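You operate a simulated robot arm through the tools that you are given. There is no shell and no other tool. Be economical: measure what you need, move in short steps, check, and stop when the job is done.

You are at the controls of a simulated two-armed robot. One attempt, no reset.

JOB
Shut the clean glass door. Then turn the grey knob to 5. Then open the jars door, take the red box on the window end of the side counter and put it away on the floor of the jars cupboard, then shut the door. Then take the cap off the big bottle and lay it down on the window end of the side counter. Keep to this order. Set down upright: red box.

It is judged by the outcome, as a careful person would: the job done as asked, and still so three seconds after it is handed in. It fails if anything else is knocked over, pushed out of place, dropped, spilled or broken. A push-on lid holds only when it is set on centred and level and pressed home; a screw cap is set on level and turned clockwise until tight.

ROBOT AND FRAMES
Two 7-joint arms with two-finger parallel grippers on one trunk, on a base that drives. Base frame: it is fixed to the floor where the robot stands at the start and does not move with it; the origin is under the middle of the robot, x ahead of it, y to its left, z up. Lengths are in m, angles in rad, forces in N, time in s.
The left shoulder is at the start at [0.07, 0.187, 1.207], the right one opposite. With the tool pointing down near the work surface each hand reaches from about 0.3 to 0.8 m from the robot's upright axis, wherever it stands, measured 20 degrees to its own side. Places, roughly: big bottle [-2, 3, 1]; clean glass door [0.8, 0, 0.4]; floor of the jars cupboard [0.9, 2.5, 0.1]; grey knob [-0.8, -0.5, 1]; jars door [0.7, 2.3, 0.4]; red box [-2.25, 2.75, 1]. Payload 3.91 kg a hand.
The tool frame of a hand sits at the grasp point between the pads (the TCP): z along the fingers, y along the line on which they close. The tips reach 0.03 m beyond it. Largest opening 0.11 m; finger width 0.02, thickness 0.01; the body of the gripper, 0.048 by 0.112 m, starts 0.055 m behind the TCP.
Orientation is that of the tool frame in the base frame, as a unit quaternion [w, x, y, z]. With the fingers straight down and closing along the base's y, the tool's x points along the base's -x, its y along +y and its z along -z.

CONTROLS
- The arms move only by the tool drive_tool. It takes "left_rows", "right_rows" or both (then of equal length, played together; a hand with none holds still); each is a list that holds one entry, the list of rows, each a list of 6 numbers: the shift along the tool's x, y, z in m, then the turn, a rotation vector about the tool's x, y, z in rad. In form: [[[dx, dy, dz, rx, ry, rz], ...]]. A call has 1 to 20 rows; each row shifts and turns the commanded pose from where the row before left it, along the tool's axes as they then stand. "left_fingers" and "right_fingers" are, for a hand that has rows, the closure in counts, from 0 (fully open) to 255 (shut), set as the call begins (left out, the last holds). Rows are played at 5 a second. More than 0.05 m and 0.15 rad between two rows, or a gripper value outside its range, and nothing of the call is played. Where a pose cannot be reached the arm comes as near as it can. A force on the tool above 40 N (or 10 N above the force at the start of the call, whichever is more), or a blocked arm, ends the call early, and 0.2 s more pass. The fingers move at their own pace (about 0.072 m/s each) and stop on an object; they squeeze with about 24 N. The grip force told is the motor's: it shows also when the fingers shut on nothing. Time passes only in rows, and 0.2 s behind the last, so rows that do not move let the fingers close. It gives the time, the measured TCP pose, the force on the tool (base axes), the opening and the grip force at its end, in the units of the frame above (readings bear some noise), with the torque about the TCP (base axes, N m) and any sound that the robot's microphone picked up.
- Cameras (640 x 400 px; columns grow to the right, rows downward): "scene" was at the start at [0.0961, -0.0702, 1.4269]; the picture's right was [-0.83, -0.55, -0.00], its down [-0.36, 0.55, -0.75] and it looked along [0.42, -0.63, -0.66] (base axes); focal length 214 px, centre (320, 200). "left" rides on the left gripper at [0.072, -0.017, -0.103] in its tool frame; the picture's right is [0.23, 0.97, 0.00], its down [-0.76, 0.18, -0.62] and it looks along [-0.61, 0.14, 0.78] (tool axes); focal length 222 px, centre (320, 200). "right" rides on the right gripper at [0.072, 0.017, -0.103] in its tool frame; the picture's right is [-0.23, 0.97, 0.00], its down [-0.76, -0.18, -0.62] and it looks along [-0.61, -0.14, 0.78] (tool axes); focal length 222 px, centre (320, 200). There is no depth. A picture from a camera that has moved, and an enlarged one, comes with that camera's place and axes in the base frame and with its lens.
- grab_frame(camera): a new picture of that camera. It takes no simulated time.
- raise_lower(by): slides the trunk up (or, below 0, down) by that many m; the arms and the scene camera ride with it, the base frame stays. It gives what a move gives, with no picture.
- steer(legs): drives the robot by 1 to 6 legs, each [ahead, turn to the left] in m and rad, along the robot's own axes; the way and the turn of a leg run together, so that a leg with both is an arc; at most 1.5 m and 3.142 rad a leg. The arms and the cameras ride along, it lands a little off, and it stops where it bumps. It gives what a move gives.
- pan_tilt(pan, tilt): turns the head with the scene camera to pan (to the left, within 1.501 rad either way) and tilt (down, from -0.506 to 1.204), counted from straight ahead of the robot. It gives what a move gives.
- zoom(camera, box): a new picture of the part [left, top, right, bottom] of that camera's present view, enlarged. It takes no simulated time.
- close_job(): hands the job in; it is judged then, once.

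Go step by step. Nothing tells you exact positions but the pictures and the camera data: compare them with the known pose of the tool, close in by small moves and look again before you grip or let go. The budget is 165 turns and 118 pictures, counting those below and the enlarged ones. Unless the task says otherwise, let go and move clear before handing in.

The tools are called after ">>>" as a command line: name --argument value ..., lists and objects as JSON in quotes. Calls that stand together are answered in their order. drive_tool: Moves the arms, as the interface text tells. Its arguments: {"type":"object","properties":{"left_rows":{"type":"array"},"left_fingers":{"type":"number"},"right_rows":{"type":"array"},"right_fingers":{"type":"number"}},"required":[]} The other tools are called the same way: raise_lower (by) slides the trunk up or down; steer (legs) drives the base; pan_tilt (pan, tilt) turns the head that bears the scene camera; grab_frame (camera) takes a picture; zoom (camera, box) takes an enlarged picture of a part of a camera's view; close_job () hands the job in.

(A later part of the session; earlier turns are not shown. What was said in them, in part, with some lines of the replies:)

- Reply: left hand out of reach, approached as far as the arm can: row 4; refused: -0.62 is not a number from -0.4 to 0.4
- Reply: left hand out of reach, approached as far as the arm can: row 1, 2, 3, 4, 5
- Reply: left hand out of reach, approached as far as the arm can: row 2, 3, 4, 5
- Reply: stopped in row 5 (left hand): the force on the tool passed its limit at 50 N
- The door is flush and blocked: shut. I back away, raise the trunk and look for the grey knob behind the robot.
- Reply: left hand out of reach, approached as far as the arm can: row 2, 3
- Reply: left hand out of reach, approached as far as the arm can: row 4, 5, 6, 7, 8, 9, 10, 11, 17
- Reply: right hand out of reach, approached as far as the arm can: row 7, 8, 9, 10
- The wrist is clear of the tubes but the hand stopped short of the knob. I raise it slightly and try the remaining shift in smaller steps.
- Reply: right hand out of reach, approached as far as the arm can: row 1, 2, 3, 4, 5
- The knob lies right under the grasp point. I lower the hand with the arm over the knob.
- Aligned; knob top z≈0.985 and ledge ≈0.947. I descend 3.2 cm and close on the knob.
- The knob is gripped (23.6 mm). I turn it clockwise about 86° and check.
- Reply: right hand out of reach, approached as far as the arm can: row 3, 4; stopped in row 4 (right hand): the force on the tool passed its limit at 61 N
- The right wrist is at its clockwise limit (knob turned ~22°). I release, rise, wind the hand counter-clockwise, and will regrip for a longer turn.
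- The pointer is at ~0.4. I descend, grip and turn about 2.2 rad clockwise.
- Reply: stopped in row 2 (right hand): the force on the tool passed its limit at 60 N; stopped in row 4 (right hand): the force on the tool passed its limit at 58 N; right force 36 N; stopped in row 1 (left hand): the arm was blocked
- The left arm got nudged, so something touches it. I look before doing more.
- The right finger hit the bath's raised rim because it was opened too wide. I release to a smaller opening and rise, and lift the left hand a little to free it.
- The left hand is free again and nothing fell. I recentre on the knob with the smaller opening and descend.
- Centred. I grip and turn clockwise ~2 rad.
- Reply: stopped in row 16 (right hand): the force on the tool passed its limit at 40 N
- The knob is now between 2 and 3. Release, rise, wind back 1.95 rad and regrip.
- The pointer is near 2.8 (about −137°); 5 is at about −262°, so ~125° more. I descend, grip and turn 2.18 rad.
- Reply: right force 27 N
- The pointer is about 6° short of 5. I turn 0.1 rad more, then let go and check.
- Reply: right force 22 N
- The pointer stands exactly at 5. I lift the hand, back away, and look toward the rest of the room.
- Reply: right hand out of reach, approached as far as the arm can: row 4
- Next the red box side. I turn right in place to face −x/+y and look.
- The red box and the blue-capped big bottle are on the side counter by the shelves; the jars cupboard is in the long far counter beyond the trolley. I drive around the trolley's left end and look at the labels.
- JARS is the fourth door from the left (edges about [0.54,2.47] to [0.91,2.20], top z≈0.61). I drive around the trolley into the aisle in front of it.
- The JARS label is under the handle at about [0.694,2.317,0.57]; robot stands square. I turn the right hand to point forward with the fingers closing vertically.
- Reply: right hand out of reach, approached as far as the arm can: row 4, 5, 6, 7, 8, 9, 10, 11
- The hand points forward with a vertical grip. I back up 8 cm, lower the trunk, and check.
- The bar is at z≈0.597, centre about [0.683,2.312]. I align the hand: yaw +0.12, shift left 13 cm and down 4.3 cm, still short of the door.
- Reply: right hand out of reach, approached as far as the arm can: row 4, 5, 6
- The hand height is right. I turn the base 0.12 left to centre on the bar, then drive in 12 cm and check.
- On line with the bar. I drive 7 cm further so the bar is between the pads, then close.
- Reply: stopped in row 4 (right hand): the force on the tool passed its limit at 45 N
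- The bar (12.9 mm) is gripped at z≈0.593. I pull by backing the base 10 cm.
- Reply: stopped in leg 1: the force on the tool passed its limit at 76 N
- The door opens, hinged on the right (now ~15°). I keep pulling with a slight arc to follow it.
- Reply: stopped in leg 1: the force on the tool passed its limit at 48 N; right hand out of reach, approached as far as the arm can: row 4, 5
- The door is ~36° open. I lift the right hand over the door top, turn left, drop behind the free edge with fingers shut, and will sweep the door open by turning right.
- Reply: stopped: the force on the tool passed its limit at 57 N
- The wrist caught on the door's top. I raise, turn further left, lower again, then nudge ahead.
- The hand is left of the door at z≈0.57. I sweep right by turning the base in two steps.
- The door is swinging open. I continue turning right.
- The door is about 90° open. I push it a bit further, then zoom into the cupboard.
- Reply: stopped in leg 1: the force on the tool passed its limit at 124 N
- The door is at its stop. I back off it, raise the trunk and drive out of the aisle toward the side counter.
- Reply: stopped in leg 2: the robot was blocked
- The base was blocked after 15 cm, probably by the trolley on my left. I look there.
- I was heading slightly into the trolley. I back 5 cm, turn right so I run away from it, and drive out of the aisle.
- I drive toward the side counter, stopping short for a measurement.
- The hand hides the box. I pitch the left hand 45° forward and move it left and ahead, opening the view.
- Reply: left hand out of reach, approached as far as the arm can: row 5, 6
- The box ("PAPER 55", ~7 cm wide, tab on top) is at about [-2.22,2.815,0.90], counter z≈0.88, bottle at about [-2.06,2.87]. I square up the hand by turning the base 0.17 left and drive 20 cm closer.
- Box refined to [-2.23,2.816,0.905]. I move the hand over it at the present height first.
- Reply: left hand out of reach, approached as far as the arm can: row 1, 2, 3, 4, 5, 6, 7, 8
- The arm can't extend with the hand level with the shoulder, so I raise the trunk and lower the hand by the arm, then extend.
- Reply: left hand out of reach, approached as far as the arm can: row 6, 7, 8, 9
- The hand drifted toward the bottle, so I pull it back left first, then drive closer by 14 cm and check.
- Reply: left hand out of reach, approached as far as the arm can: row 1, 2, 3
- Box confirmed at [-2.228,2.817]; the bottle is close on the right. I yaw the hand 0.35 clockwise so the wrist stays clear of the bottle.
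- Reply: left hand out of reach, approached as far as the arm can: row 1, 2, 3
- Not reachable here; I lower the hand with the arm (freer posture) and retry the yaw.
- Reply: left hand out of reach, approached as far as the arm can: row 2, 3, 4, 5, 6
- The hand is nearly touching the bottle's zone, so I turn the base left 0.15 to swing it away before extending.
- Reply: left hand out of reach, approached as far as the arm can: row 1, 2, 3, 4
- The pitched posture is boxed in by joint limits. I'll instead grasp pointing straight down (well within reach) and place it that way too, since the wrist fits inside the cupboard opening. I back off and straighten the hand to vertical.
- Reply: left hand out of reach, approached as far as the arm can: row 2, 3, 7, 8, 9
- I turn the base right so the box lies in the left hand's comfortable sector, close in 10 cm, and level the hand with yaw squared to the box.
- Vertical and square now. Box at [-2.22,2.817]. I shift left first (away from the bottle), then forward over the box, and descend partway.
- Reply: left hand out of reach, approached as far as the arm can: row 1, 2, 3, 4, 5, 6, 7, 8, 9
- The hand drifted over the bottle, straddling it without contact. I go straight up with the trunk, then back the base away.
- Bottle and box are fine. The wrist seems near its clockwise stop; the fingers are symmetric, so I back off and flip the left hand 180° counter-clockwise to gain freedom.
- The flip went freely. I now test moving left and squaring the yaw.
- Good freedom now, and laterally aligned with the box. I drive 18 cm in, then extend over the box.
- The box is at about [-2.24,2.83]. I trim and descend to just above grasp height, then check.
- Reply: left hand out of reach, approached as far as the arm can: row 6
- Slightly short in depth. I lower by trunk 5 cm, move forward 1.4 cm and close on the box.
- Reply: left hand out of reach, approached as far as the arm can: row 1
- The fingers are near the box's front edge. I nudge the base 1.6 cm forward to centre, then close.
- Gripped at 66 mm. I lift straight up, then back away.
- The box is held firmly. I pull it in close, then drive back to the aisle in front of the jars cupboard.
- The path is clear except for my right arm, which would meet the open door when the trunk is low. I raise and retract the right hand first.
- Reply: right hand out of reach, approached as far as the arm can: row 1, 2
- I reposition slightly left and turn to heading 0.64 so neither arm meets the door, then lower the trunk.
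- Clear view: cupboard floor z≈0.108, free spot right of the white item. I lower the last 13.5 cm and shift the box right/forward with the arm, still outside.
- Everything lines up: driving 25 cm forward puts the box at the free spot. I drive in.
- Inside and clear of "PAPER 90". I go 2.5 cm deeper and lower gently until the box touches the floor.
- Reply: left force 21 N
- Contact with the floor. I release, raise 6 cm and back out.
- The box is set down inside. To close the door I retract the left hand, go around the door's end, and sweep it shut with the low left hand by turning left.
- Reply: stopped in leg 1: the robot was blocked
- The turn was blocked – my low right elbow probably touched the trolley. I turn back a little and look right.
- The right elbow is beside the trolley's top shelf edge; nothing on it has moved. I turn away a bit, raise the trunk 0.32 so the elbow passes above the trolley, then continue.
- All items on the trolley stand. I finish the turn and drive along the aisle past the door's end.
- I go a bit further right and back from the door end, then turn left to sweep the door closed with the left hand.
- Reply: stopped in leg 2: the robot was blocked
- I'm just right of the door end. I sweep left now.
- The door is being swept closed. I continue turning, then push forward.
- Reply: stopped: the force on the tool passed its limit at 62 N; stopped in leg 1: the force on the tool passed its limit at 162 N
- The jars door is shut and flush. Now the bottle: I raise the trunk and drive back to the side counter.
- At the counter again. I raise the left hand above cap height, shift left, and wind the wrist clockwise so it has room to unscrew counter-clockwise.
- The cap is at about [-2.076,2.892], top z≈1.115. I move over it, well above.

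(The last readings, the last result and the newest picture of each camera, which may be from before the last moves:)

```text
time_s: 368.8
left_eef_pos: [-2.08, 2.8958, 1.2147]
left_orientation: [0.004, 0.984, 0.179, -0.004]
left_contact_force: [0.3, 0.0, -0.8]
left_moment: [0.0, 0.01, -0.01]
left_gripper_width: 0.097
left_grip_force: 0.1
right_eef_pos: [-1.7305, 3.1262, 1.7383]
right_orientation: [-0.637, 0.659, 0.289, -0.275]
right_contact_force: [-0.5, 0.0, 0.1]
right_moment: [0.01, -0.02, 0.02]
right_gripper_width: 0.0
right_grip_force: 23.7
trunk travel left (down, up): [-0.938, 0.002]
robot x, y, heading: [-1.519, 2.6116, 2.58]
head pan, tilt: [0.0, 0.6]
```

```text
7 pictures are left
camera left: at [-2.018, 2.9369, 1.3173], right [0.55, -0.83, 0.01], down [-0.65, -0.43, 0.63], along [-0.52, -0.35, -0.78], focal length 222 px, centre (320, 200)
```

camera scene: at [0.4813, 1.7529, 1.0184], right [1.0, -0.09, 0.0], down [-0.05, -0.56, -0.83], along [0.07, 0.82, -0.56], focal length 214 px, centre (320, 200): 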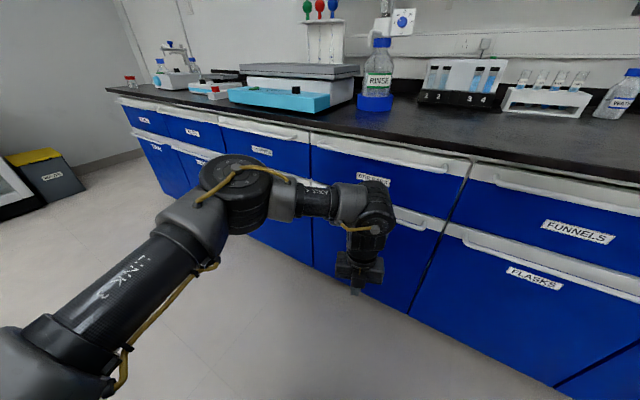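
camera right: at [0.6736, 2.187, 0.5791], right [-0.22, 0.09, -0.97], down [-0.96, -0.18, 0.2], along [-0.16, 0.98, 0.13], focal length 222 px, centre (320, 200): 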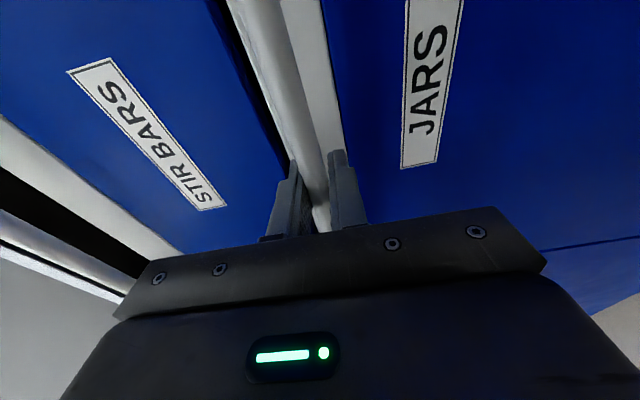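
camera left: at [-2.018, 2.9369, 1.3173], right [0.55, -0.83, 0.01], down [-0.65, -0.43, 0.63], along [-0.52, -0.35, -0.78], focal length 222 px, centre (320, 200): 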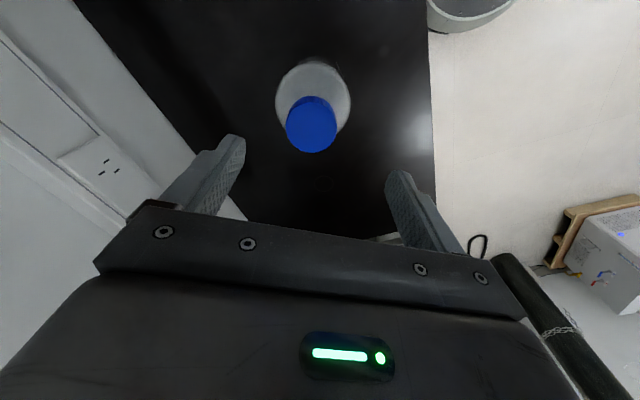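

Aligned within 7 mm; cap top z≈1.115. I trim and descend so the fingers flank the cap, then grip.

>>> drive_tool --left_rows '[[[0, -0.007, 0.03, 0, 0, 0], [0, 0, 0.03, 0, 0, 0], [0, 0, 0.02, 0, 0, 0], [0, 0, 0.016, 0, 0, 0], [0, 0, 0, 0, 0, 0]]]'

>>> zoom --camera "left" --box '[180, 80, 460, 260]'

```text
time_s: 370.0
left_eef_pos: [-2.0821, 2.8997, 1.1184]
left_orientation: [0.003, 0.984, 0.18, -0.002]
left_contact_force: [0.1, -1.1, 0.5]
left_moment: [0.01, -0.02, 0.01]
left_gripper_width: 0.0971
left_grip_force: 0.1
right_eef_pos: [-1.7297, 3.1259, 1.7383]
right_orientation: [-0.638, 0.659, 0.288, -0.275]
right_contact_force: [-1.3, 0.3, 0.6]
right_moment: [0.04, 0.01, 0.0]
right_gripper_width: 0.0002
right_grip_force: 24.3
trunk travel left (down, up): [-0.938, 0.002]
robot x, y, heading: [-1.5175, 2.6161, 2.575]
head pan, tilt: [0.0, 0.6]
```

```text
2.22 times, centred on (320, 170) of left
camera zoom: at [-2.0206, 2.942, 1.2218], right [0.56, -0.83, 0.01], down [-0.65, -0.43, 0.63], along [-0.52, -0.35, -0.78], focal length 494 px, centre (320, 267)
```

zoom: 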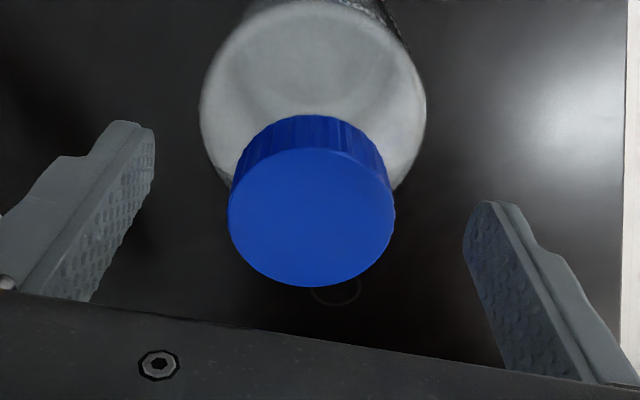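

Centred between the fingers. I shift 5 mm, grip the cap and turn counter-clockwise ~2 rad.

>>> drive_tool --left_rows '[[[0.005, 0, 0, 0, 0, 0], [0, 0, 0, 0, 0, 0]]]'

>>> drive_tool --left_rows '[[[0, 0, 0, 0, 0, 0], [0, 0, 0, 0, 0, 0], [0, 0, 0, 0, 0, 0], [0, 0, 0, 0, 0, 0]]]' --left_fingers 255

>>> drive_tool --left_rows '[[[0, 0, 0, 0, 0, -0.1], [0, 0, 0, 0, 0, -0.1], [0, 0, 0, 0, 0, -0.1], [0, 0, 0, 0, 0, -0.1], [0, 0, 0, 0, 0, -0.1], [0, 0, 0, 0, 0, -0.1]]]'

>>> zoom --camera "left" --box '[180, 60, 460, 240]'

```text
time_s: 370.6
left_eef_pos: [-2.0774, 2.9026, 1.1184]
left_orientation: [0.004, 0.984, 0.178, -0.003]
left_contact_force: [-0.5, 0.8, -0.3]
left_moment: [-0.04, 0.0, 0.01]
left_gripper_width: 0.0967
left_grip_force: 0.1
right_eef_pos: [-1.7296, 3.1266, 1.7388]
right_orientation: [-0.638, 0.659, 0.288, -0.275]
right_contact_force: [-0.4, -0.5, -0.3]
right_moment: [0.02, 0.01, 0.04]
right_gripper_width: 0.0
right_grip_force: 24.0
trunk travel left (down, up): [-0.938, 0.002]
robot x, y, heading: [-1.5172, 2.6161, 2.58]
head pan, tilt: [0.0, 0.6]
```

```text
time_s: 371.6
left_eef_pos: [-2.0749, 2.904, 1.1227]
left_orientation: [0.001, 0.984, 0.178, -0.006]
left_contact_force: [-0.9, 5.8, 25.7]
left_moment: [0.11, 0.29, -0.16]
left_gripper_width: 0.0
left_grip_force: 24.7
right_eef_pos: [-1.7254, 3.1251, 1.7402]
right_orientation: [-0.639, 0.658, 0.288, -0.276]
right_contact_force: [-0.6, 0.1, -0.4]
right_moment: [-0.02, 0.03, 0.01]
right_gripper_width: 0.0
right_grip_force: 24.0
trunk travel left (down, up): [-0.938, 0.002]
robot x, y, heading: [-1.52, 2.6145, 2.58]
head pan, tilt: [0.0, 0.6]
```

```text
time_s: 373.0
left_eef_pos: [-2.0736, 2.9017, 1.1219]
left_orientation: [0.0, 0.886, 0.463, -0.005]
left_contact_force: [-4.8, 3.3, 35.9]
left_moment: [-0.18, 0.34, -0.17]
left_gripper_width: 0.0
left_grip_force: 23.8
right_eef_pos: [-1.7257, 3.1232, 1.7409]
right_orientation: [-0.639, 0.658, 0.288, -0.276]
right_contact_force: [-0.1, -0.4, 0.3]
right_moment: [0.03, 0.02, -0.01]
right_gripper_width: 0.0
right_grip_force: 23.8
trunk travel left (down, up): [-0.938, 0.002]
robot x, y, heading: [-1.521, 2.6157, 2.578]
head pan, tilt: [0.0, 0.6]
```

```text
2.22 times, centred on (320, 150) of left
camera zoom: at [-2.0471, 2.9708, 1.2255], right [0.93, -0.37, -0.01], down [-0.28, -0.72, 0.63], along [-0.24, -0.58, -0.78], focal length 494 px, centre (320, 311)
```

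zoom: 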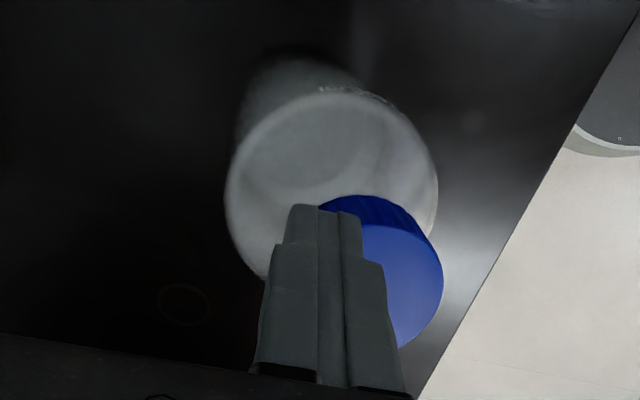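

The fingers closed above the cap – its top is lower (≈1.09) than I took it. I raise, open, wind back and re-measure.

>>> drive_tool --left_rows '[[[0, 0, -0.02, 0, 0, 0], [0, 0, -0.04, 0, 0, 0], [0, 0, -0.04, 0, 0, 0], [0, 0, 0, 0, 0, 0.12], [0, 0, 0, 0, 0, 0.12], [0, 0, 0, 0, 0, 0.12], [0, 0, 0, 0, 0, 0.12], [0, 0, 0, 0, 0, 0.12], [0, 0, 0, 0, 0, 0]]]'

>>> drive_tool --left_rows '[[[0, 0, 0, 0, 0, 0], [0, 0, 0, 0, 0, 0], [0, 0, 0, 0, 0, 0]]]' --left_fingers 30

>>> grab_frame --camera "left"

```text
time_s: 375.0
left_eef_pos: [-2.0776, 2.9042, 1.2206]
left_orientation: [0.003, 0.984, 0.178, -0.004]
left_contact_force: [-0.2, -0.7, 0.5]
left_moment: [0.05, 0.01, 0.0]
left_gripper_width: 0.0
left_grip_force: 23.9
right_eef_pos: [-1.7295, 3.1258, 1.739]
right_orientation: [-0.639, 0.657, 0.288, -0.276]
right_contact_force: [0.7, -0.5, 0.2]
right_moment: [0.01, 0.06, -0.03]
right_gripper_width: 0.0
right_grip_force: 24.0
trunk travel left (down, up): [-0.938, 0.002]
robot x, y, heading: [-1.5171, 2.6172, 2.578]
head pan, tilt: [0.0, 0.6]
```

```text
time_s: 375.8
left_eef_pos: [-2.0775, 2.9031, 1.2183]
left_orientation: [0.004, 0.984, 0.179, -0.003]
left_contact_force: [0.1, -1.0, -0.5]
left_moment: [0.01, 0.0, -0.03]
left_gripper_width: 0.0969
left_grip_force: 0.0
right_eef_pos: [-1.7293, 3.125, 1.7384]
right_orientation: [-0.637, 0.659, 0.289, -0.275]
right_contact_force: [0.8, 1.1, 0.3]
right_moment: [-0.01, 0.0, -0.02]
right_gripper_width: 0.0004
right_grip_force: 24.0
trunk travel left (down, up): [-0.938, 0.002]
robot x, y, heading: [-1.5145, 2.6156, 2.579]
head pan, tilt: [0.0, 0.6]
```

```text
4 pictures are left
camera left: at [-2.015, 2.945, 1.322], right [0.56, -0.83, 0.01], down [-0.65, -0.43, 0.63], along [-0.52, -0.35, -0.78], focal length 222 px, centre (320, 200)
```

left: 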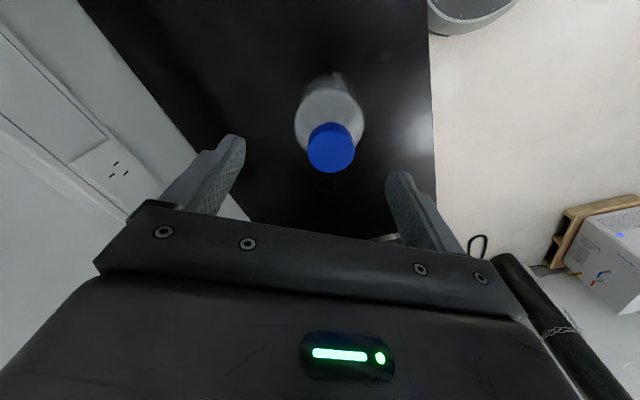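

The cap is now at about [-2.101,2.872], top z≈1.09. I recentre and descend to TCP z≈1.095.

>>> drive_tool --left_rows '[[[-0.017, 0.0105, 0, 0, 0, 0], [-0.017, 0.0105, 0, 0, 0, 0], [0, 0, 0.03, 0, 0, 0], [0, 0, 0.03, 0, 0, 0], [0, 0, 0.03, 0, 0, 0], [0, 0, 0.02, 0, 0, 0], [0, 0, 0.012, 0, 0, 0], [0, 0, 0, 0, 0, 0]]]'

>>> zoom --camera "left" --box '[180, 80, 460, 260]'

```text
time_s: 377.6
left_eef_pos: [-2.1006, 2.8712, 1.0968]
left_orientation: [0.004, 0.984, 0.179, -0.002]
left_contact_force: [0.5, -0.7, 0.0]
left_moment: [-0.02, 0.0, 0.01]
left_gripper_width: 0.0971
left_grip_force: 0.0
right_eef_pos: [-1.7295, 3.1246, 1.7387]
right_orientation: [-0.637, 0.66, 0.288, -0.274]
right_contact_force: [0.2, -0.2, -0.1]
right_moment: [0.03, 0.01, -0.02]
right_gripper_width: 0.0
right_grip_force: 23.9
trunk travel left (down, up): [-0.938, 0.002]
robot x, y, heading: [-1.5186, 2.6142, 2.577]
head pan, tilt: [0.0, 0.6]
```

```text
2.22 times, centred on (320, 170) of left
camera zoom: at [-2.04, 2.9122, 1.2001], right [0.56, -0.83, 0.0], down [-0.65, -0.43, 0.63], along [-0.52, -0.35, -0.78], focal length 494 px, centre (320, 267)
```

zoom: 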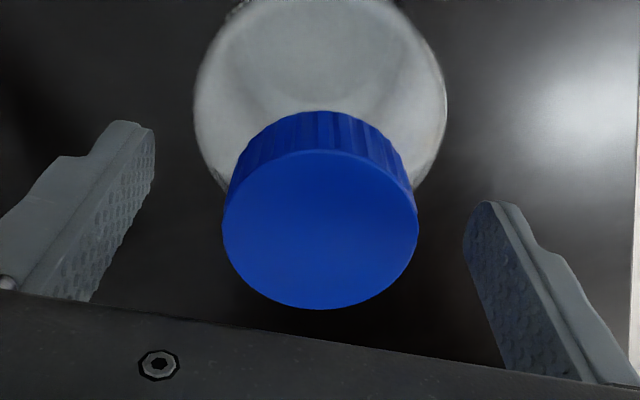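

Aligned to a few mm with ~2 cm overlap. I close on the cap and check the width.

>>> drive_tool --left_rows '[[[-0.004, 0.001, 0, 0, 0, 0], [0, 0, 0, 0, 0, 0], [0, 0, 0, 0, 0, 0], [0, 0, 0, 0, 0, 0], [0, 0, 0, 0, 0, 0]]]' --left_fingers 255

```text
time_s: 378.8
left_eef_pos: [-2.1058, 2.8694, 1.0958]
left_orientation: [0.005, 0.984, 0.179, -0.002]
left_contact_force: [1.3, -0.2, -0.8]
left_moment: [0.18, 0.07, -0.01]
left_gripper_width: 0.052
left_grip_force: 24.1
right_eef_pos: [-1.7297, 3.1256, 1.7403]
right_orientation: [-0.638, 0.659, 0.289, -0.275]
right_contact_force: [0.5, -0.6, 0.5]
right_moment: [0.0, 0.0, -0.01]
right_gripper_width: 0.0
right_grip_force: 24.0
trunk travel left (down, up): [-0.938, 0.002]
robot x, y, heading: [-1.5187, 2.6191, 2.577]
head pan, tilt: [0.0, 0.6]
```

The cap is gripped (52 mm). I unscrew counter-clockwise by 2 rad.

>>> drive_tool --left_rows '[[[0, 0, 0, 0, 0, -0.125], [0, 0, 0, 0, 0, -0.125], [0, 0, 0, 0, 0, -0.125], [0, 0, 0, 0, 0, -0.125], [0, 0, 0, 0, 0, -0.125], [0, 0, 0, 0, 0, -0.125], [0, 0, 0, 0, 0, -0.125], [0, 0, 0, 0, 0, -0.125], [0, 0, 0, 0, 0, -0.125], [0, 0, 0, 0, 0, -0.125], [0, 0, 0, 0, 0, -0.125], [0, 0, 0, 0, 0, -0.125], [0, 0, 0, 0, 0, -0.125], [0, 0, 0, 0, 0, -0.125], [0, 0, 0, 0, 0, -0.125], [0, 0, 0, 0, 0, -0.125], [0, 0, 0, 0, 0, 0]]]'

```text
time_s: 382.4
left_eef_pos: [-2.1053, 2.8685, 1.0969]
left_orientation: [-0.001, 0.38, 0.925, -0.004]
left_contact_force: [-1.6, -0.8, 5.9]
left_moment: [0.13, -0.17, 0.0]
left_gripper_width: 0.0515
left_grip_force: 24.2
right_eef_pos: [-1.729, 3.1241, 1.7401]
right_orientation: [-0.638, 0.659, 0.288, -0.276]
right_contact_force: [-0.3, -0.4, 0.0]
right_moment: [-0.01, 0.02, -0.02]
right_gripper_width: 0.0
right_grip_force: 23.4
trunk travel left (down, up): [-0.938, 0.002]
robot x, y, heading: [-1.5207, 2.6156, 2.58]
head pan, tilt: [0.0, 0.6]
```

An upward push of 6 N suggests the thread is rising. I keep turning while the wrist allows, rising slightly.

>>> drive_tool --left_rows '[[[0, 0, -0.002, 0, 0, -0.12], [0, 0, -0.0007, 0, 0, -0.12], [0, 0, -0.0007, 0, 0, -0.12], [0, 0, -0.0007, 0, 0, -0.12], [0, 0, -0.0007, 0, 0, -0.12], [0, 0, -0.0007, 0, 0, -0.12], [0, 0, -0.0007, 0, 0, -0.12], [0, 0, -0.0007, 0, 0, -0.12], [0, 0, -0.0007, 0, 0, -0.12], [0, 0, -0.0007, 0, 0, -0.12], [0, 0, 0, 0, 0, 0]]]'

```text
time_s: 384.8
left_eef_pos: [-2.1059, 2.8691, 1.1053]
left_orientation: [-0.003, -0.209, 0.978, -0.004]
left_contact_force: [-0.2, 0.4, -7.9]
left_moment: [0.03, 0.01, -0.01]
left_gripper_width: 0.0516
left_grip_force: 24.0
right_eef_pos: [-1.7323, 3.127, 1.7379]
right_orientation: [-0.638, 0.659, 0.289, -0.274]
right_contact_force: [0.1, 0.1, -0.5]
right_moment: [0.01, 0.0, -0.01]
right_gripper_width: 0.0
right_grip_force: 24.2
trunk travel left (down, up): [-0.938, 0.002]
robot x, y, heading: [-1.5184, 2.6135, 2.581]
head pan, tilt: [0.0, 0.6]
```

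The pull shows the bottle was being lifted a bit, so the thread still holds. I lower back, let go, wind back and regrip.

>>> drive_tool --left_rows '[[[0, 0, 0.002, 0, 0, 0], [0, 0, 0.002, 0, 0, 0], [0, 0, 0.002, 0, 0, 0], [0, 0, 0, 0, 0, 0]]]'

```text
time_s: 385.8
left_eef_pos: [-2.1057, 2.8684, 1.0998]
left_orientation: [-0.003, -0.207, 0.978, -0.004]
left_contact_force: [-0.7, -0.4, -2.6]
left_moment: [0.04, 0.04, 0.01]
left_gripper_width: 0.0516
left_grip_force: 23.8
right_eef_pos: [-1.73, 3.1257, 1.7395]
right_orientation: [-0.638, 0.659, 0.289, -0.275]
right_contact_force: [-0.5, 0.0, 0.1]
right_moment: [0.02, 0.05, 0.03]
right_gripper_width: 0.0
right_grip_force: 23.9
trunk travel left (down, up): [-0.938, 0.002]
robot x, y, heading: [-1.5206, 2.6144, 2.576]
head pan, tilt: [0.0, 0.6]
```

>>> drive_tool --left_rows '[[[0, 0, 0.002, 0, 0, 0], [0, 0, 0, 0, 0, 0]]]'

>>> drive_tool --left_rows '[[[0, 0, 0, 0, 0, 0], [0, 0, 0, 0, 0, 0], [0, 0, 0, 0, 0, 0], [0, 0, -0.02, 0, 0, 0], [0, 0, -0.02, 0, 0, 0], [0, 0, 0, 0, 0, 0.148], [0, 0, 0, 0, 0, 0.148], [0, 0, 0, 0, 0, 0.148], [0, 0, 0, 0, 0, 0.148], [0, 0, 0, 0, 0, 0.148], [0, 0, 0, 0, 0, 0.148], [0, 0, 0, 0, 0, 0.148], [0, 0, 0, 0, 0, 0.148], [0, 0, 0, 0, 0, 0.148], [0, 0, 0, 0, 0, 0.148], [0, 0, 0, 0, 0, 0.148], [0, 0, 0, 0, 0, 0.148], [0, 0, 0, 0, 0, 0.148], [0, 0, 0, 0, 0, 0.148], [0, 0, 0, 0, 0, 0.148]]]' --left_fingers 30

>>> drive_tool --left_rows '[[[0, 0, 0, 0, 0, 0.148], [0, 0, 0, 0, 0, 0.148], [0, 0, 0, 0, 0, 0.148], [0, 0, 0, 0, 0, 0.148], [0, 0, 0, 0, 0, 0.148], [0, 0, 0, 0, 0, 0.148], [0, 0, 0, 0, 0, 0.148], [0, 0, 0, 0, 0, 0.148], [0, 0, 0, 0, 0, 0]]]'

>>> zoom --camera "left" --box '[180, 60, 460, 240]'

```text
time_s: 386.4
left_eef_pos: [-2.1064, 2.8688, 1.0988]
left_orientation: [-0.004, -0.208, 0.978, -0.004]
left_contact_force: [-2.0, -1.0, 5.9]
left_moment: [0.03, 0.13, -0.02]
left_gripper_width: 0.0516
left_grip_force: 23.4
right_eef_pos: [-1.7292, 3.1236, 1.7403]
right_orientation: [-0.638, 0.658, 0.288, -0.276]
right_contact_force: [0.6, 0.3, 0.3]
right_moment: [0.01, -0.01, -0.01]
right_gripper_width: 0.0001
right_grip_force: 24.4
trunk travel left (down, up): [-0.938, 0.002]
robot x, y, heading: [-1.5205, 2.6138, 2.576]
head pan, tilt: [0.0, 0.6]
```

```text
time_s: 390.6
left_eef_pos: [-2.1056, 2.8691, 1.1382]
left_orientation: [0.003, 0.785, 0.62, -0.004]
left_contact_force: [0.8, -0.3, -0.4]
left_moment: [-0.02, 0.01, 0.01]
left_gripper_width: 0.097
left_grip_force: 0.1
right_eef_pos: [-1.7296, 3.1264, 1.7395]
right_orientation: [-0.638, 0.659, 0.289, -0.275]
right_contact_force: [-0.7, -1.7, 0.1]
right_moment: [0.0, -0.01, 0.04]
right_gripper_width: 0.0002
right_grip_force: 23.9
trunk travel left (down, up): [-0.938, 0.002]
robot x, y, heading: [-1.5215, 2.6181, 2.579]
head pan, tilt: [0.0, 0.6]
```

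```text
time_s: 392.6
left_eef_pos: [-2.1041, 2.8673, 1.1376]
left_orientation: [0.005, 0.997, 0.077, -0.002]
left_contact_force: [-0.1, 0.6, -0.1]
left_moment: [0.03, 0.0, 0.04]
left_gripper_width: 0.0968
left_grip_force: 0.0
right_eef_pos: [-1.7296, 3.1251, 1.7395]
right_orientation: [-0.638, 0.659, 0.288, -0.276]
right_contact_force: [0.0, -0.4, 0.6]
right_moment: [0.0, 0.01, 0.01]
right_gripper_width: 0.0
right_grip_force: 24.0
trunk travel left (down, up): [-0.938, 0.002]
robot x, y, heading: [-1.5191, 2.6161, 2.575]
head pan, tilt: [0.0, 0.6]
```

```text
2.22 times, centred on (320, 150) of left
camera zoom: at [-2.0361, 2.8967, 1.2407], right [0.37, -0.93, 0.01], down [-0.72, -0.29, 0.63], along [-0.58, -0.24, -0.78], focal length 494 px, centre (320, 311)
```

zoom: 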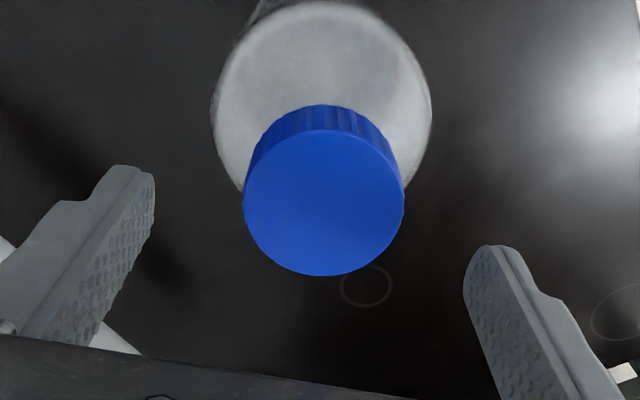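

The cap rose ~2 mm, so it is unscrewing. I repeat: descend, grip, turn 3.3 rad with a slight rise.

>>> drive_tool --left_rows '[[[0, 0, 0.02, 0, 0, 0], [0, 0, 0.019, 0, 0, 0], [0, 0, 0, 0, 0, 0]]]'

>>> drive_tool --left_rows '[[[0, 0, 0, 0, 0, 0], [0, 0, 0, 0, 0, 0], [0, 0, 0, 0, 0, 0]]]' --left_fingers 255

>>> drive_tool --left_rows '[[[0, 0, -0.0002, 0, 0, -0.14], [0, 0, -0.0002, 0, 0, -0.14], [0, 0, -0.0002, 0, 0, -0.14], [0, 0, -0.0002, 0, 0, -0.14], [0, 0, -0.0002, 0, 0, -0.14], [0, 0, -0.0002, 0, 0, -0.14], [0, 0, -0.0002, 0, 0, -0.14], [0, 0, -0.0002, 0, 0, -0.14], [0, 0, -0.0002, 0, 0, -0.14], [0, 0, -0.0002, 0, 0, -0.14], [0, 0, -0.0002, 0, 0, -0.14], [0, 0, -0.0002, 0, 0, -0.14], [0, 0, -0.0002, 0, 0, -0.14], [0, 0, -0.0002, 0, 0, -0.14], [0, 0, -0.0002, 0, 0, -0.14], [0, 0, -0.0002, 0, 0, -0.14], [0, 0, -0.0002, 0, 0, -0.14], [0, 0, -0.0002, 0, 0, -0.14], [0, 0, -0.0002, 0, 0, -0.14], [0, 0, -0.0002, 0, 0, -0.14]]]'

>>> drive_tool --left_rows '[[[0, 0, -0.0002, 0, 0, -0.14], [0, 0, -0.0002, 0, 0, -0.14], [0, 0, -0.0002, 0, 0, -0.14], [0, 0, -0.0002, 0, 0, -0.14], [0, 0, 0, 0, 0, 0]]]'

```text
time_s: 393.4
left_eef_pos: [-2.1048, 2.8687, 1.0994]
left_orientation: [0.003, 0.997, 0.078, -0.003]
left_contact_force: [-0.2, 0.0, -0.1]
left_moment: [-0.01, -0.01, 0.01]
left_gripper_width: 0.0971
left_grip_force: 0.0
right_eef_pos: [-1.7294, 3.125, 1.7401]
right_orientation: [-0.638, 0.658, 0.289, -0.276]
right_contact_force: [0.3, 0.8, 0.2]
right_moment: [0.01, -0.02, -0.01]
right_gripper_width: 0.0001
right_grip_force: 24.5
trunk travel left (down, up): [-0.938, 0.002]
robot x, y, heading: [-1.5197, 2.6165, 2.579]
head pan, tilt: [0.0, 0.6]
```

```text
time_s: 394.2
left_eef_pos: [-2.1054, 2.8681, 1.0992]
left_orientation: [0.005, 0.997, 0.078, -0.002]
left_contact_force: [0.2, -1.9, 1.5]
left_moment: [-0.02, -0.01, -0.05]
left_gripper_width: 0.0517
left_grip_force: 24.0
right_eef_pos: [-1.7301, 3.124, 1.7389]
right_orientation: [-0.638, 0.659, 0.289, -0.276]
right_contact_force: [-1.0, -0.5, 0.0]
right_moment: [-0.02, 0.01, 0.03]
right_gripper_width: 0.0001
right_grip_force: 24.1
trunk travel left (down, up): [-0.938, 0.002]
robot x, y, heading: [-1.516, 2.6164, 2.58]
head pan, tilt: [0.0, 0.6]
```

```text
time_s: 398.4
left_eef_pos: [-2.1068, 2.8689, 1.1013]
left_orientation: [-0.001, 0.093, 0.996, -0.006]
left_contact_force: [-0.9, -0.2, -8.6]
left_moment: [-0.01, -0.02, 0.0]
left_gripper_width: 0.0515
left_grip_force: 23.9
right_eef_pos: [-1.7311, 3.1255, 1.7385]
right_orientation: [-0.638, 0.659, 0.289, -0.274]
right_contact_force: [0.7, -0.3, -0.4]
right_moment: [0.0, 0.0, -0.04]
right_gripper_width: 0.0
right_grip_force: 24.0
trunk travel left (down, up): [-0.938, 0.002]
robot x, y, heading: [-1.5208, 2.6162, 2.58]
head pan, tilt: [0.0, 0.6]
```

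```text
time_s: 399.6
left_eef_pos: [-2.1069, 2.869, 1.1033]
left_orientation: [-0.003, -0.186, 0.983, -0.004]
left_contact_force: [-0.5, 0.4, -8.7]
left_moment: [-0.04, 0.01, 0.0]
left_gripper_width: 0.0516
left_grip_force: 23.8
right_eef_pos: [-1.7318, 3.1267, 1.7389]
right_orientation: [-0.638, 0.658, 0.289, -0.275]
right_contact_force: [-0.1, 0.1, -0.1]
right_moment: [0.0, -0.04, -0.04]
right_gripper_width: 0.0
right_grip_force: 23.6
trunk travel left (down, up): [-0.938, 0.002]
robot x, y, heading: [-1.5179, 2.6156, 2.583]
head pan, tilt: [0.0, 0.6]
```

The small rise lifted the bottle so it spun along. I'll turn at constant height with a slight downward press instead. Lower, release, rewind, regrip.

>>> drive_tool --left_rows '[[[0, 0, 0.002, 0, 0, 0], [0, 0, 0.002, 0, 0, 0], [0, 0, 0.001, 0, 0, 0], [0, 0, 0, 0, 0, 0]]]'

>>> drive_tool --left_rows '[[[0, 0, 0, 0, 0, 0], [0, 0, 0, 0, 0, 0], [0, 0, 0, 0, 0, 0], [0, 0, -0.02, 0, 0, 0], [0, 0, -0.02, 0, 0, 0], [0, 0, 0, 0, 0, 0.148], [0, 0, 0, 0, 0, 0.148], [0, 0, 0, 0, 0, 0.148], [0, 0, 0, 0, 0, 0.148], [0, 0, 0, 0, 0, 0.148], [0, 0, 0, 0, 0, 0.148], [0, 0, 0, 0, 0, 0.148], [0, 0, 0, 0, 0, 0.148], [0, 0, 0, 0, 0, 0.148], [0, 0, 0, 0, 0, 0.148], [0, 0, 0, 0, 0, 0.148], [0, 0, 0, 0, 0, 0.148], [0, 0, 0, 0, 0, 0.148], [0, 0, 0, 0, 0, 0.148], [0, 0, 0, 0, 0, 0.148]]]' --left_fingers 30

>>> drive_tool --left_rows '[[[0, 0, 0, 0, 0, 0.148], [0, 0, 0, 0, 0, 0.148], [0, 0, 0, 0, 0, 0.148], [0, 0, 0, 0, 0, 0.148], [0, 0, 0, 0, 0, 0.148], [0, 0, 0, 0, 0, 0.148], [0, 0, 0, 0, 0, 0.148], [0, 0, 0.02, 0, 0, 0], [0, 0, 0.018, 0, 0, 0], [0, 0, 0, 0, 0, 0]]]'

>>> drive_tool --left_rows '[[[0, 0, 0, 0, 0, 0], [0, 0, 0, 0, 0, 0], [0, 0, 0, 0, 0, 0], [0, 0, 0.001, 0, 0, 0], [0, 0, 0.001, 0, 0, 0]]]' --left_fingers 255

```text
time_s: 400.6
left_eef_pos: [-2.1057, 2.8685, 1.1009]
left_orientation: [-0.004, -0.186, 0.983, -0.002]
left_contact_force: [-4.7, -0.4, 13.4]
left_moment: [0.02, 0.18, 0.0]
left_gripper_width: 0.0518
left_grip_force: 24.3
right_eef_pos: [-1.7287, 3.1233, 1.74]
right_orientation: [-0.639, 0.658, 0.289, -0.275]
right_contact_force: [0.5, 0.1, 0.3]
right_moment: [0.0, 0.02, 0.02]
right_gripper_width: 0.0
right_grip_force: 24.5
trunk travel left (down, up): [-0.938, 0.002]
robot x, y, heading: [-1.5216, 2.6158, 2.58]
head pan, tilt: [0.0, 0.6]
```

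```text
time_s: 404.8
left_eef_pos: [-2.105, 2.8691, 1.1388]
left_orientation: [0.002, 0.799, 0.602, -0.005]
left_contact_force: [-0.7, -0.5, 0.3]
left_moment: [-0.05, 0.02, -0.02]
left_gripper_width: 0.0968
left_grip_force: 0.0
right_eef_pos: [-1.7294, 3.1255, 1.7405]
right_orientation: [-0.637, 0.659, 0.289, -0.275]
right_contact_force: [0.2, 0.3, -0.1]
right_moment: [-0.01, -0.01, -0.01]
right_gripper_width: 0.0
right_grip_force: 24.2
trunk travel left (down, up): [-0.938, 0.002]
robot x, y, heading: [-1.5229, 2.6167, 2.575]
head pan, tilt: [0.0, 0.6]
```

```text
time_s: 407.0
left_eef_pos: [-2.105, 2.8682, 1.0986]
left_orientation: [0.004, 0.992, 0.128, -0.003]
left_contact_force: [0.3, -1.0, 0.0]
left_moment: [0.02, 0.02, 0.01]
left_gripper_width: 0.0968
left_grip_force: 0.0
right_eef_pos: [-1.7295, 3.1262, 1.7399]
right_orientation: [-0.639, 0.658, 0.289, -0.275]
right_contact_force: [-0.1, -0.3, -0.3]
right_moment: [-0.03, -0.02, 0.0]
right_gripper_width: 0.0001
right_grip_force: 24.4
trunk travel left (down, up): [-0.938, 0.002]
robot x, y, heading: [-1.5187, 2.6164, 2.577]
head pan, tilt: [0.0, 0.6]
```

```text
time_s: 408.2
left_eef_pos: [-2.1058, 2.8685, 1.1]
left_orientation: [0.004, 0.992, 0.128, -0.003]
left_contact_force: [-1.9, 1.0, 4.8]
left_moment: [-0.01, -0.02, 0.0]
left_gripper_width: 0.0514
left_grip_force: 23.2
right_eef_pos: [-1.7298, 3.1265, 1.7387]
right_orientation: [-0.638, 0.658, 0.289, -0.276]
right_contact_force: [-1.2, 0.1, -0.6]
right_moment: [-0.02, -0.04, -0.02]
right_gripper_width: 0.0002
right_grip_force: 24.6
trunk travel left (down, up): [-0.938, 0.002]
robot x, y, heading: [-1.5189, 2.6179, 2.577]
head pan, tilt: [0.0, 0.6]
```

Pressed at 5 N; the cap sits ~2 mm higher again. I turn 3.2 rad at constant height.

>>> drive_tool --left_rows '[[[0, 0, 0, 0, 0, -0.14], [0, 0, 0, 0, 0, -0.14], [0, 0, 0, 0, 0, -0.14], [0, 0, 0, 0, 0, -0.14], [0, 0, 0, 0, 0, -0.14], [0, 0, 0, 0, 0, -0.14], [0, 0, 0, 0, 0, -0.14], [0, 0, 0, 0, 0, -0.14], [0, 0, 0, 0, 0, -0.14], [0, 0, 0, 0, 0, -0.14], [0, 0, 0, 0, 0, -0.14], [0, 0, 0, 0, 0, -0.14], [0, 0, 0, 0, 0, -0.14], [0, 0, 0, 0, 0, -0.14], [0, 0, 0, 0, 0, -0.14], [0, 0, 0, 0, 0, -0.14], [0, 0, 0, 0, 0, -0.14], [0, 0, 0, 0, 0, -0.14], [0, 0, 0, 0, 0, -0.14], [0, 0, 0, 0, 0, -0.14]]]'

>>> drive_tool --left_rows '[[[0, 0, 0, 0, 0, -0.13], [0, 0, 0, 0, 0, -0.13], [0, 0, 0, 0, 0, -0.13], [0, 0, 0, 0, 0, 0]]]'

>>> drive_tool --left_rows '[[[0, 0, -0.002, 0, 0, 0], [0, 0, -0.002, 0, 0, 0], [0, 0, -0.002, 0, 0, 0], [0, 0, 0, 0, 0, 0]]]'

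```text
time_s: 412.4
left_eef_pos: [-2.1055, 2.8677, 1.0985]
left_orientation: [-0.002, 0.04, 0.999, -0.004]
left_contact_force: [-1.6, 0.2, -0.1]
left_moment: [0.01, -0.02, -0.04]
left_gripper_width: 0.0512
left_grip_force: 24.0
right_eef_pos: [-1.7308, 3.1268, 1.7386]
right_orientation: [-0.637, 0.659, 0.289, -0.275]
right_contact_force: [0.2, -0.5, 0.1]
right_moment: [0.0, 0.0, 0.02]
right_gripper_width: 0.0
right_grip_force: 23.5
trunk travel left (down, up): [-0.938, 0.002]
robot x, y, heading: [-1.5198, 2.6155, 2.582]
head pan, tilt: [0.0, 0.6]
```

```text
time_s: 413.4
left_eef_pos: [-2.106, 2.8683, 1.0986]
left_orientation: [-0.003, -0.153, 0.988, -0.004]
left_contact_force: [-2.9, 0.1, 0.3]
left_moment: [-0.05, 0.02, -0.01]
left_gripper_width: 0.0515
left_grip_force: 23.7
right_eef_pos: [-1.7304, 3.1257, 1.7399]
right_orientation: [-0.638, 0.659, 0.29, -0.274]
right_contact_force: [0.8, 0.0, 0.4]
right_moment: [-0.02, 0.03, 0.02]
right_gripper_width: 0.0002
right_grip_force: 23.8
trunk travel left (down, up): [-0.938, 0.002]
robot x, y, heading: [-1.5185, 2.6111, 2.572]
head pan, tilt: [0.0, 0.6]
```

```text
time_s: 414.4
left_eef_pos: [-2.1061, 2.8674, 1.1036]
left_orientation: [-0.003, -0.153, 0.988, -0.004]
left_contact_force: [-1.3, -1.4, -0.1]
left_moment: [0.0, 0.01, 0.0]
left_gripper_width: 0.0515
left_grip_force: 24.2
right_eef_pos: [-1.7305, 3.1252, 1.7385]
right_orientation: [-0.638, 0.659, 0.289, -0.275]
right_contact_force: [-0.3, 0.0, -0.1]
right_moment: [0.0, -0.02, -0.02]
right_gripper_width: 0.0003
right_grip_force: 24.0
trunk travel left (down, up): [-0.938, 0.002]
robot x, y, heading: [-1.5226, 2.6133, 2.575]
head pan, tilt: [0.0, 0.6]
```

Rising now shows no load: the cap is free. I lift it clear and check.

>>> drive_tool --left_rows '[[[0, 0, -0.005, 0, 0, 0], [0, 0, -0.015, 0, 0, 0], [0, 0, -0.03, 0, 0, 0], [0, 0, -0.03, 0, 0, 0], [0, 0, -0.02, 0, 0, 0], [0, 0, 0, 0, 0, 0]]]'

>>> grab_frame --camera "left"

```text
time_s: 415.8
left_eef_pos: [-2.1046, 2.8691, 1.2049]
left_orientation: [-0.003, -0.153, 0.988, -0.005]
left_contact_force: [-0.5, -1.2, -0.6]
left_moment: [0.02, 0.03, 0.0]
left_gripper_width: 0.0517
left_grip_force: 23.8
right_eef_pos: [-1.7297, 3.1256, 1.7401]
right_orientation: [-0.638, 0.658, 0.289, -0.275]
right_contact_force: [-0.3, 0.0, -0.7]
right_moment: [0.02, 0.0, 0.0]
right_gripper_width: 0.0
right_grip_force: 23.9
trunk travel left (down, up): [-0.938, 0.002]
robot x, y, heading: [-1.5166, 2.6147, 2.581]
head pan, tilt: [0.0, 0.6]
```

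```text
1 pictures are left
camera left: at [-2.1687, 2.8317, 1.3084], right [-0.51, 0.86, -0.01], down [0.67, 0.41, 0.62], along [0.53, 0.31, -0.79], focal length 222 px, centre (320, 200)
```

left: 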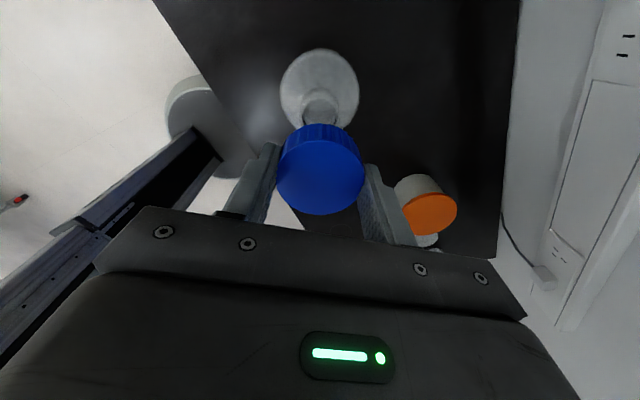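

The cap is off and the bottle stands. I carry the cap 22 cm left to the window end.

>>> drive_tool --left_rows '[[[0.0346, -0.0272, 0, 0, 0, 0], [0.0346, -0.0272, 0, 0, 0, 0], [0.0346, -0.0272, 0, 0, 0, 0], [0.0346, -0.0272, 0, 0, 0, 0], [0.0346, -0.0272, 0, 0, 0, 0], [0, 0, 0, 0, 0, 0]]]'

```text
time_s: 417.2
left_eef_pos: [-2.2298, 2.6865, 1.2072]
left_orientation: [-0.003, -0.153, 0.988, -0.004]
left_contact_force: [0.2, -0.3, 0.5]
left_moment: [0.01, 0.0, -0.01]
left_gripper_width: 0.0514
left_grip_force: 23.9
right_eef_pos: [-1.7293, 3.1258, 1.7391]
right_orientation: [-0.638, 0.659, 0.289, -0.275]
right_contact_force: [0.2, 0.6, -0.1]
right_moment: [0.0, -0.01, -0.01]
right_gripper_width: 0.0
right_grip_force: 23.8
trunk travel left (down, up): [-0.938, 0.002]
robot x, y, heading: [-1.523, 2.6183, 2.576]
head pan, tilt: [0.0, 0.6]
```

Over the window end. I lower with the arm, then trunk, and finish in small steps to contact.

>>> drive_tool --left_rows '[[[0, 0, 0.04, 0, 0, 0], [0, 0, 0.04, 0, 0, 0], [0, 0, 0.04, 0, 0, 0], [0, 0, 0.04, 0, 0, 0], [0, 0, 0.04, 0, 0, 0], [0, 0, 0, 0, 0, 0]]]'

>>> raise_lower --by -0.07

>>> drive_tool --left_rows '[[[0, 0, 0.004, 0, 0, 0], [0, 0, 0.004, 0, 0, 0], [0, 0, 0.003, 0, 0, 0]]]'

```text
time_s: 418.6
left_eef_pos: [-2.228, 2.6853, 1.0072]
left_orientation: [-0.004, -0.153, 0.988, -0.004]
left_contact_force: [-0.1, -0.2, 0.5]
left_moment: [0.0, 0.01, 0.0]
left_gripper_width: 0.0517
left_grip_force: 23.8
right_eef_pos: [-1.7281, 3.127, 1.7385]
right_orientation: [-0.638, 0.658, 0.289, -0.275]
right_contact_force: [-0.2, 0.0, 0.1]
right_moment: [0.0, -0.02, -0.02]
right_gripper_width: 0.0
right_grip_force: 23.8
trunk travel left (down, up): [-0.938, 0.002]
robot x, y, heading: [-1.5206, 2.6154, 2.581]
head pan, tilt: [0.0, 0.6]
```

```text
time_s: 419.6
left_eef_pos: [-2.2295, 2.6845, 0.9369]
left_orientation: [-0.003, -0.153, 0.988, -0.004]
left_contact_force: [0.4, -0.3, 0.0]
left_moment: [0.01, 0.02, -0.04]
left_gripper_width: 0.0514
left_grip_force: 24.1
right_eef_pos: [-1.7297, 3.1262, 1.6687]
right_orientation: [-0.638, 0.659, 0.289, -0.275]
right_contact_force: [-0.5, 0.3, -0.2]
right_moment: [0.01, -0.02, 0.0]
right_gripper_width: 0.0
right_grip_force: 23.7
trunk travel left (down, up): [-0.868, 0.072]
robot x, y, heading: [-1.5167, 2.62, 2.58]
head pan, tilt: [0.0, 0.6]
```

```text
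time_s: 420.4
left_eef_pos: [-2.2297, 2.6853, 0.9262]
left_orientation: [-0.003, -0.153, 0.988, -0.004]
left_contact_force: [1.4, 0.3, -0.1]
left_moment: [0.0, 0.02, 0.02]
left_gripper_width: 0.0513
left_grip_force: 24.2
right_eef_pos: [-1.73, 3.1256, 1.6694]
right_orientation: [-0.638, 0.658, 0.289, -0.275]
right_contact_force: [-0.8, 0.6, -0.2]
right_moment: [-0.04, 0.0, 0.0]
right_gripper_width: 0.0
right_grip_force: 23.1
trunk travel left (down, up): [-0.868, 0.072]
robot x, y, heading: [-1.5153, 2.6142, 2.574]
head pan, tilt: [0.0, 0.6]
```

>>> drive_tool --left_rows '[[[0, 0, 0.003, 0, 0, 0], [0, 0, 0.003, 0, 0, 0], [0, 0, 0.003, 0, 0, 0], [0, 0, 0, 0, 0, 0]]]'

```text
time_s: 421.4
left_eef_pos: [-2.2305, 2.6854, 0.9182]
left_orientation: [-0.003, -0.153, 0.988, -0.004]
left_contact_force: [0.2, -0.3, 0.1]
left_moment: [0.02, -0.02, -0.01]
left_gripper_width: 0.0516
left_grip_force: 23.8
right_eef_pos: [-1.7291, 3.1248, 1.6689]
right_orientation: [-0.637, 0.659, 0.289, -0.275]
right_contact_force: [-0.1, 1.2, 0.0]
right_moment: [0.0, 0.03, 0.0]
right_gripper_width: 0.0
right_grip_force: 24.2
trunk travel left (down, up): [-0.868, 0.072]
robot x, y, heading: [-1.518, 2.6146, 2.578]
head pan, tilt: [0.0, 0.6]
```

Not yet in contact; I keep lowering in 3 mm steps.

>>> drive_tool --left_rows '[[[0, 0, 0.003, 0, 0, 0], [0, 0, 0.003, 0, 0, 0], [0, 0, 0, 0, 0, 0]]]'

>>> drive_tool --left_rows '[[[0, 0, 0.002, 0, 0, 0], [0, 0, 0.002, 0, 0, 0], [0, 0, 0, 0, 0, 0]]]'

```text
time_s: 422.2
left_eef_pos: [-2.2278, 2.6843, 0.9105]
left_orientation: [-0.003, -0.153, 0.988, -0.004]
left_contact_force: [0.4, 0.5, -0.2]
left_moment: [0.02, 0.01, 0.01]
left_gripper_width: 0.0514
left_grip_force: 24.4
right_eef_pos: [-1.7285, 3.1253, 1.6689]
right_orientation: [-0.637, 0.659, 0.289, -0.275]
right_contact_force: [0.3, -0.2, -0.5]
right_moment: [-0.01, 0.0, -0.03]
right_gripper_width: 0.0002
right_grip_force: 23.8
trunk travel left (down, up): [-0.868, 0.072]
robot x, y, heading: [-1.522, 2.6161, 2.58]
head pan, tilt: [0.0, 0.6]
```

```text
time_s: 423.1
left_eef_pos: [-2.2296, 2.6848, 0.9065]
left_orientation: [-0.001, -0.153, 0.988, -0.004]
left_contact_force: [-0.5, 0.8, 0.2]
left_moment: [0.0, 0.01, 0.01]
left_gripper_width: 0.0514
left_grip_force: 24.5
right_eef_pos: [-1.7297, 3.125, 1.6693]
right_orientation: [-0.638, 0.659, 0.288, -0.275]
right_contact_force: [0.3, -0.3, -1.0]
right_moment: [-0.01, 0.01, -0.01]
right_gripper_width: 0.0001
right_grip_force: 24.6
trunk travel left (down, up): [-0.868, 0.072]
robot x, y, heading: [-1.5195, 2.6135, 2.58]
head pan, tilt: [0.0, 0.6]
```

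>>> drive_tool --left_rows '[[[0, 0, 0.002, 0, 0, 0], [0, 0, 0.002, 0, 0, 0], [0, 0, 0.002, 0, 0, 0], [0, 0, 0, 0, 0, 0]]]'

>>> drive_tool --left_rows '[[[0, 0, 0.002, 0, 0, 0], [0, 0, 0, 0, 0, 0]]]'

```text
time_s: 424.1
left_eef_pos: [-2.2289, 2.6852, 0.9011]
left_orientation: [-0.003, -0.153, 0.988, -0.004]
left_contact_force: [0.2, -0.1, 0.0]
left_moment: [0.01, 0.02, 0.0]
left_gripper_width: 0.0515
left_grip_force: 24.0
right_eef_pos: [-1.7298, 3.1249, 1.6699]
right_orientation: [-0.638, 0.659, 0.288, -0.275]
right_contact_force: [0.9, 0.0, 1.0]
right_moment: [0.01, 0.01, 0.0]
right_gripper_width: 0.0
right_grip_force: 24.1
trunk travel left (down, up): [-0.868, 0.072]
robot x, y, heading: [-1.5188, 2.6134, 2.577]
head pan, tilt: [0.0, 0.6]
```

```text
time_s: 424.6
left_eef_pos: [-2.2286, 2.6851, 0.9002]
left_orientation: [-0.003, -0.153, 0.988, -0.003]
left_contact_force: [-0.1, -0.2, 0.4]
left_moment: [0.0, 0.0, 0.02]
left_gripper_width: 0.0514
left_grip_force: 24.1
right_eef_pos: [-1.7304, 3.1266, 1.6699]
right_orientation: [-0.637, 0.659, 0.288, -0.276]
right_contact_force: [1.0, 0.0, 0.1]
right_moment: [0.0, -0.01, 0.0]
right_gripper_width: 0.0
right_grip_force: 24.0
trunk travel left (down, up): [-0.868, 0.072]
robot x, y, heading: [-1.5196, 2.6164, 2.578]
head pan, tilt: [0.0, 0.6]
```

Still no contact; I continue in small steps until the force rises.

>>> drive_tool --left_rows '[[[0, 0, 0.002, 0, 0, 0], [0, 0, 0.002, 0, 0, 0], [0, 0, 0, 0, 0, 0]]]'

>>> drive_tool --left_rows '[[[0, 0, 0.002, 0, 0, 0], [0, 0, 0.002, 0, 0, 0], [0, 0, 0, 0, 0, 0]]]'

```text
time_s: 425.4
left_eef_pos: [-2.2292, 2.685, 0.8954]
left_orientation: [-0.003, -0.153, 0.988, -0.005]
left_contact_force: [0.6, 0.5, -0.1]
left_moment: [0.0, -0.04, 0.0]
left_gripper_width: 0.0513
left_grip_force: 24.4
right_eef_pos: [-1.7296, 3.1249, 1.669]
right_orientation: [-0.638, 0.659, 0.288, -0.276]
right_contact_force: [-0.3, 0.0, -0.1]
right_moment: [-0.01, 0.04, 0.03]
right_gripper_width: 0.0001
right_grip_force: 23.8
trunk travel left (down, up): [-0.868, 0.072]
robot x, y, heading: [-1.5184, 2.6169, 2.58]
head pan, tilt: [0.0, 0.6]
```

```text
time_s: 426.2
left_eef_pos: [-2.2283, 2.6848, 0.892]
left_orientation: [-0.004, -0.153, 0.988, -0.004]
left_contact_force: [-2.7, -1.5, 12.8]
left_moment: [0.09, -0.15, 0.01]
left_gripper_width: 0.0513
left_grip_force: 24.2
right_eef_pos: [-1.7286, 3.1259, 1.67]
right_orientation: [-0.638, 0.659, 0.288, -0.276]
right_contact_force: [0.7, -0.5, 0.5]
right_moment: [0.03, -0.01, 0.0]
right_gripper_width: 0.0
right_grip_force: 24.2
trunk travel left (down, up): [-0.868, 0.072]
robot x, y, heading: [-1.5219, 2.617, 2.581]
head pan, tilt: [0.0, 0.6]
```

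Contact (13 N). I release slowly, rise straight up and take the last picture.

>>> drive_tool --left_rows '[[[0, 0, -0.001, 0, 0, 0], [0, 0, 0, 0, 0, 0], [0, 0, 0, 0, 0, 0], [0, 0, -0.02, 0, 0, 0], [0, 0, -0.04, 0, 0, 0], [0, 0, -0.04, 0, 0, 0], [0, 0, -0.04, 0, 0, 0], [0, 0, -0.04, 0, 0, 0], [0, 0, 0, 0, 0, 0]]]' --left_fingers 40

>>> raise_lower --by 0.07

>>> steer --legs '[[-0.3, 0]]'

>>> grab_frame --camera "scene"

```text
time_s: 428.2
left_eef_pos: [-2.2284, 2.686, 1.072]
left_orientation: [-0.002, -0.153, 0.988, -0.005]
left_contact_force: [0.4, -0.5, -0.4]
left_moment: [-0.01, -0.04, 0.01]
left_gripper_width: 0.0925
left_grip_force: 0.1
right_eef_pos: [-1.7304, 3.1259, 1.6695]
right_orientation: [-0.638, 0.659, 0.289, -0.275]
right_contact_force: [0.8, -0.5, 0.6]
right_moment: [0.01, 0.03, -0.01]
right_gripper_width: 0.0
right_grip_force: 23.9
trunk travel left (down, up): [-0.868, 0.072]
robot x, y, heading: [-1.5238, 2.6139, 2.58]
head pan, tilt: [0.0, 0.6]
```

```text
time_s: 429.3
left_eef_pos: [-2.2277, 2.6872, 1.1418]
left_orientation: [-0.003, -0.153, 0.988, -0.004]
left_contact_force: [-0.6, -0.5, 0.3]
left_moment: [0.01, 0.0, -0.01]
left_gripper_width: 0.0925
left_grip_force: 0.0
right_eef_pos: [-1.7296, 3.1244, 1.7398]
right_orientation: [-0.638, 0.658, 0.289, -0.276]
right_contact_force: [0.5, 0.4, 0.1]
right_moment: [0.01, -0.03, 0.01]
right_gripper_width: 0.0
right_grip_force: 23.8
trunk travel left (down, up): [-0.938, 0.002]
robot x, y, heading: [-1.5185, 2.619, 2.581]
head pan, tilt: [0.0, 0.6]
```

```text
time_s: 431.4
left_eef_pos: [-1.9761, 2.5264, 1.1403]
left_orientation: [-0.001, -0.153, 0.988, -0.004]
left_contact_force: [0.5, 0.2, 0.2]
left_moment: [-0.02, 0.0, -0.02]
left_gripper_width: 0.0927
left_grip_force: 0.0
right_eef_pos: [-1.4785, 2.9664, 1.738]
right_orientation: [-0.637, 0.659, 0.29, -0.275]
right_contact_force: [-0.6, 0.1, 0.2]
right_moment: [0.01, 0.02, -0.01]
right_gripper_width: 0.0
right_grip_force: 24.1
trunk travel left (down, up): [-0.938, 0.002]
robot x, y, heading: [-1.2682, 2.456, 2.583]
head pan, tilt: [0.0, 0.6]
```

```text
0 pictures are left
camera scene: at [-1.3853, 2.5312, 1.658], right [0.53, 0.85, 0.0], down [0.48, -0.3, -0.82], along [-0.7, 0.44, -0.57], focal length 214 px, centre (320, 200)
```

scene: 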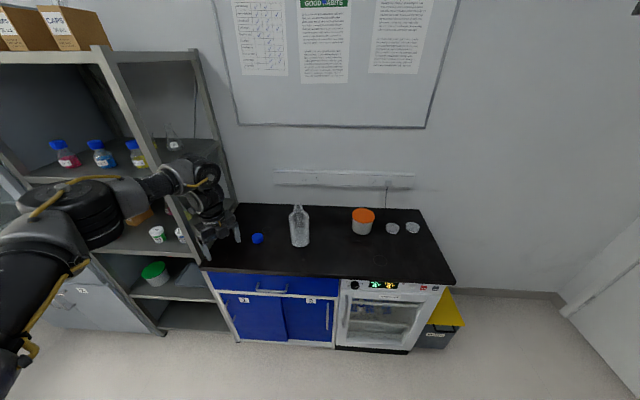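

The blue cap is on the window end of the side counter, the bottle stands open beside it, and both hands are clear.

>>> close_job

```text
The job is handed in.
```

I did all the steps in the order asked and handed the job in.

- **Clean glass door:** shut flush.
- **Grey knob:** the pointer stands at 5.
- **Red box:** I set it upright on the floor of the jars cupboard and shut the door. My arm hid the box in the last view inside, so I did not see it again before closing the door.
- **Big bottle:** the cap is off and lies on the window end of the side counter. The bottle stands open.

Two things went less cleanly. The bottle slid about 2 cm while I was lining up on the cap. My base or arm also touched the trolley by the far counter a few times, but its items stayed upright and I saw no clear shift of the trolley.
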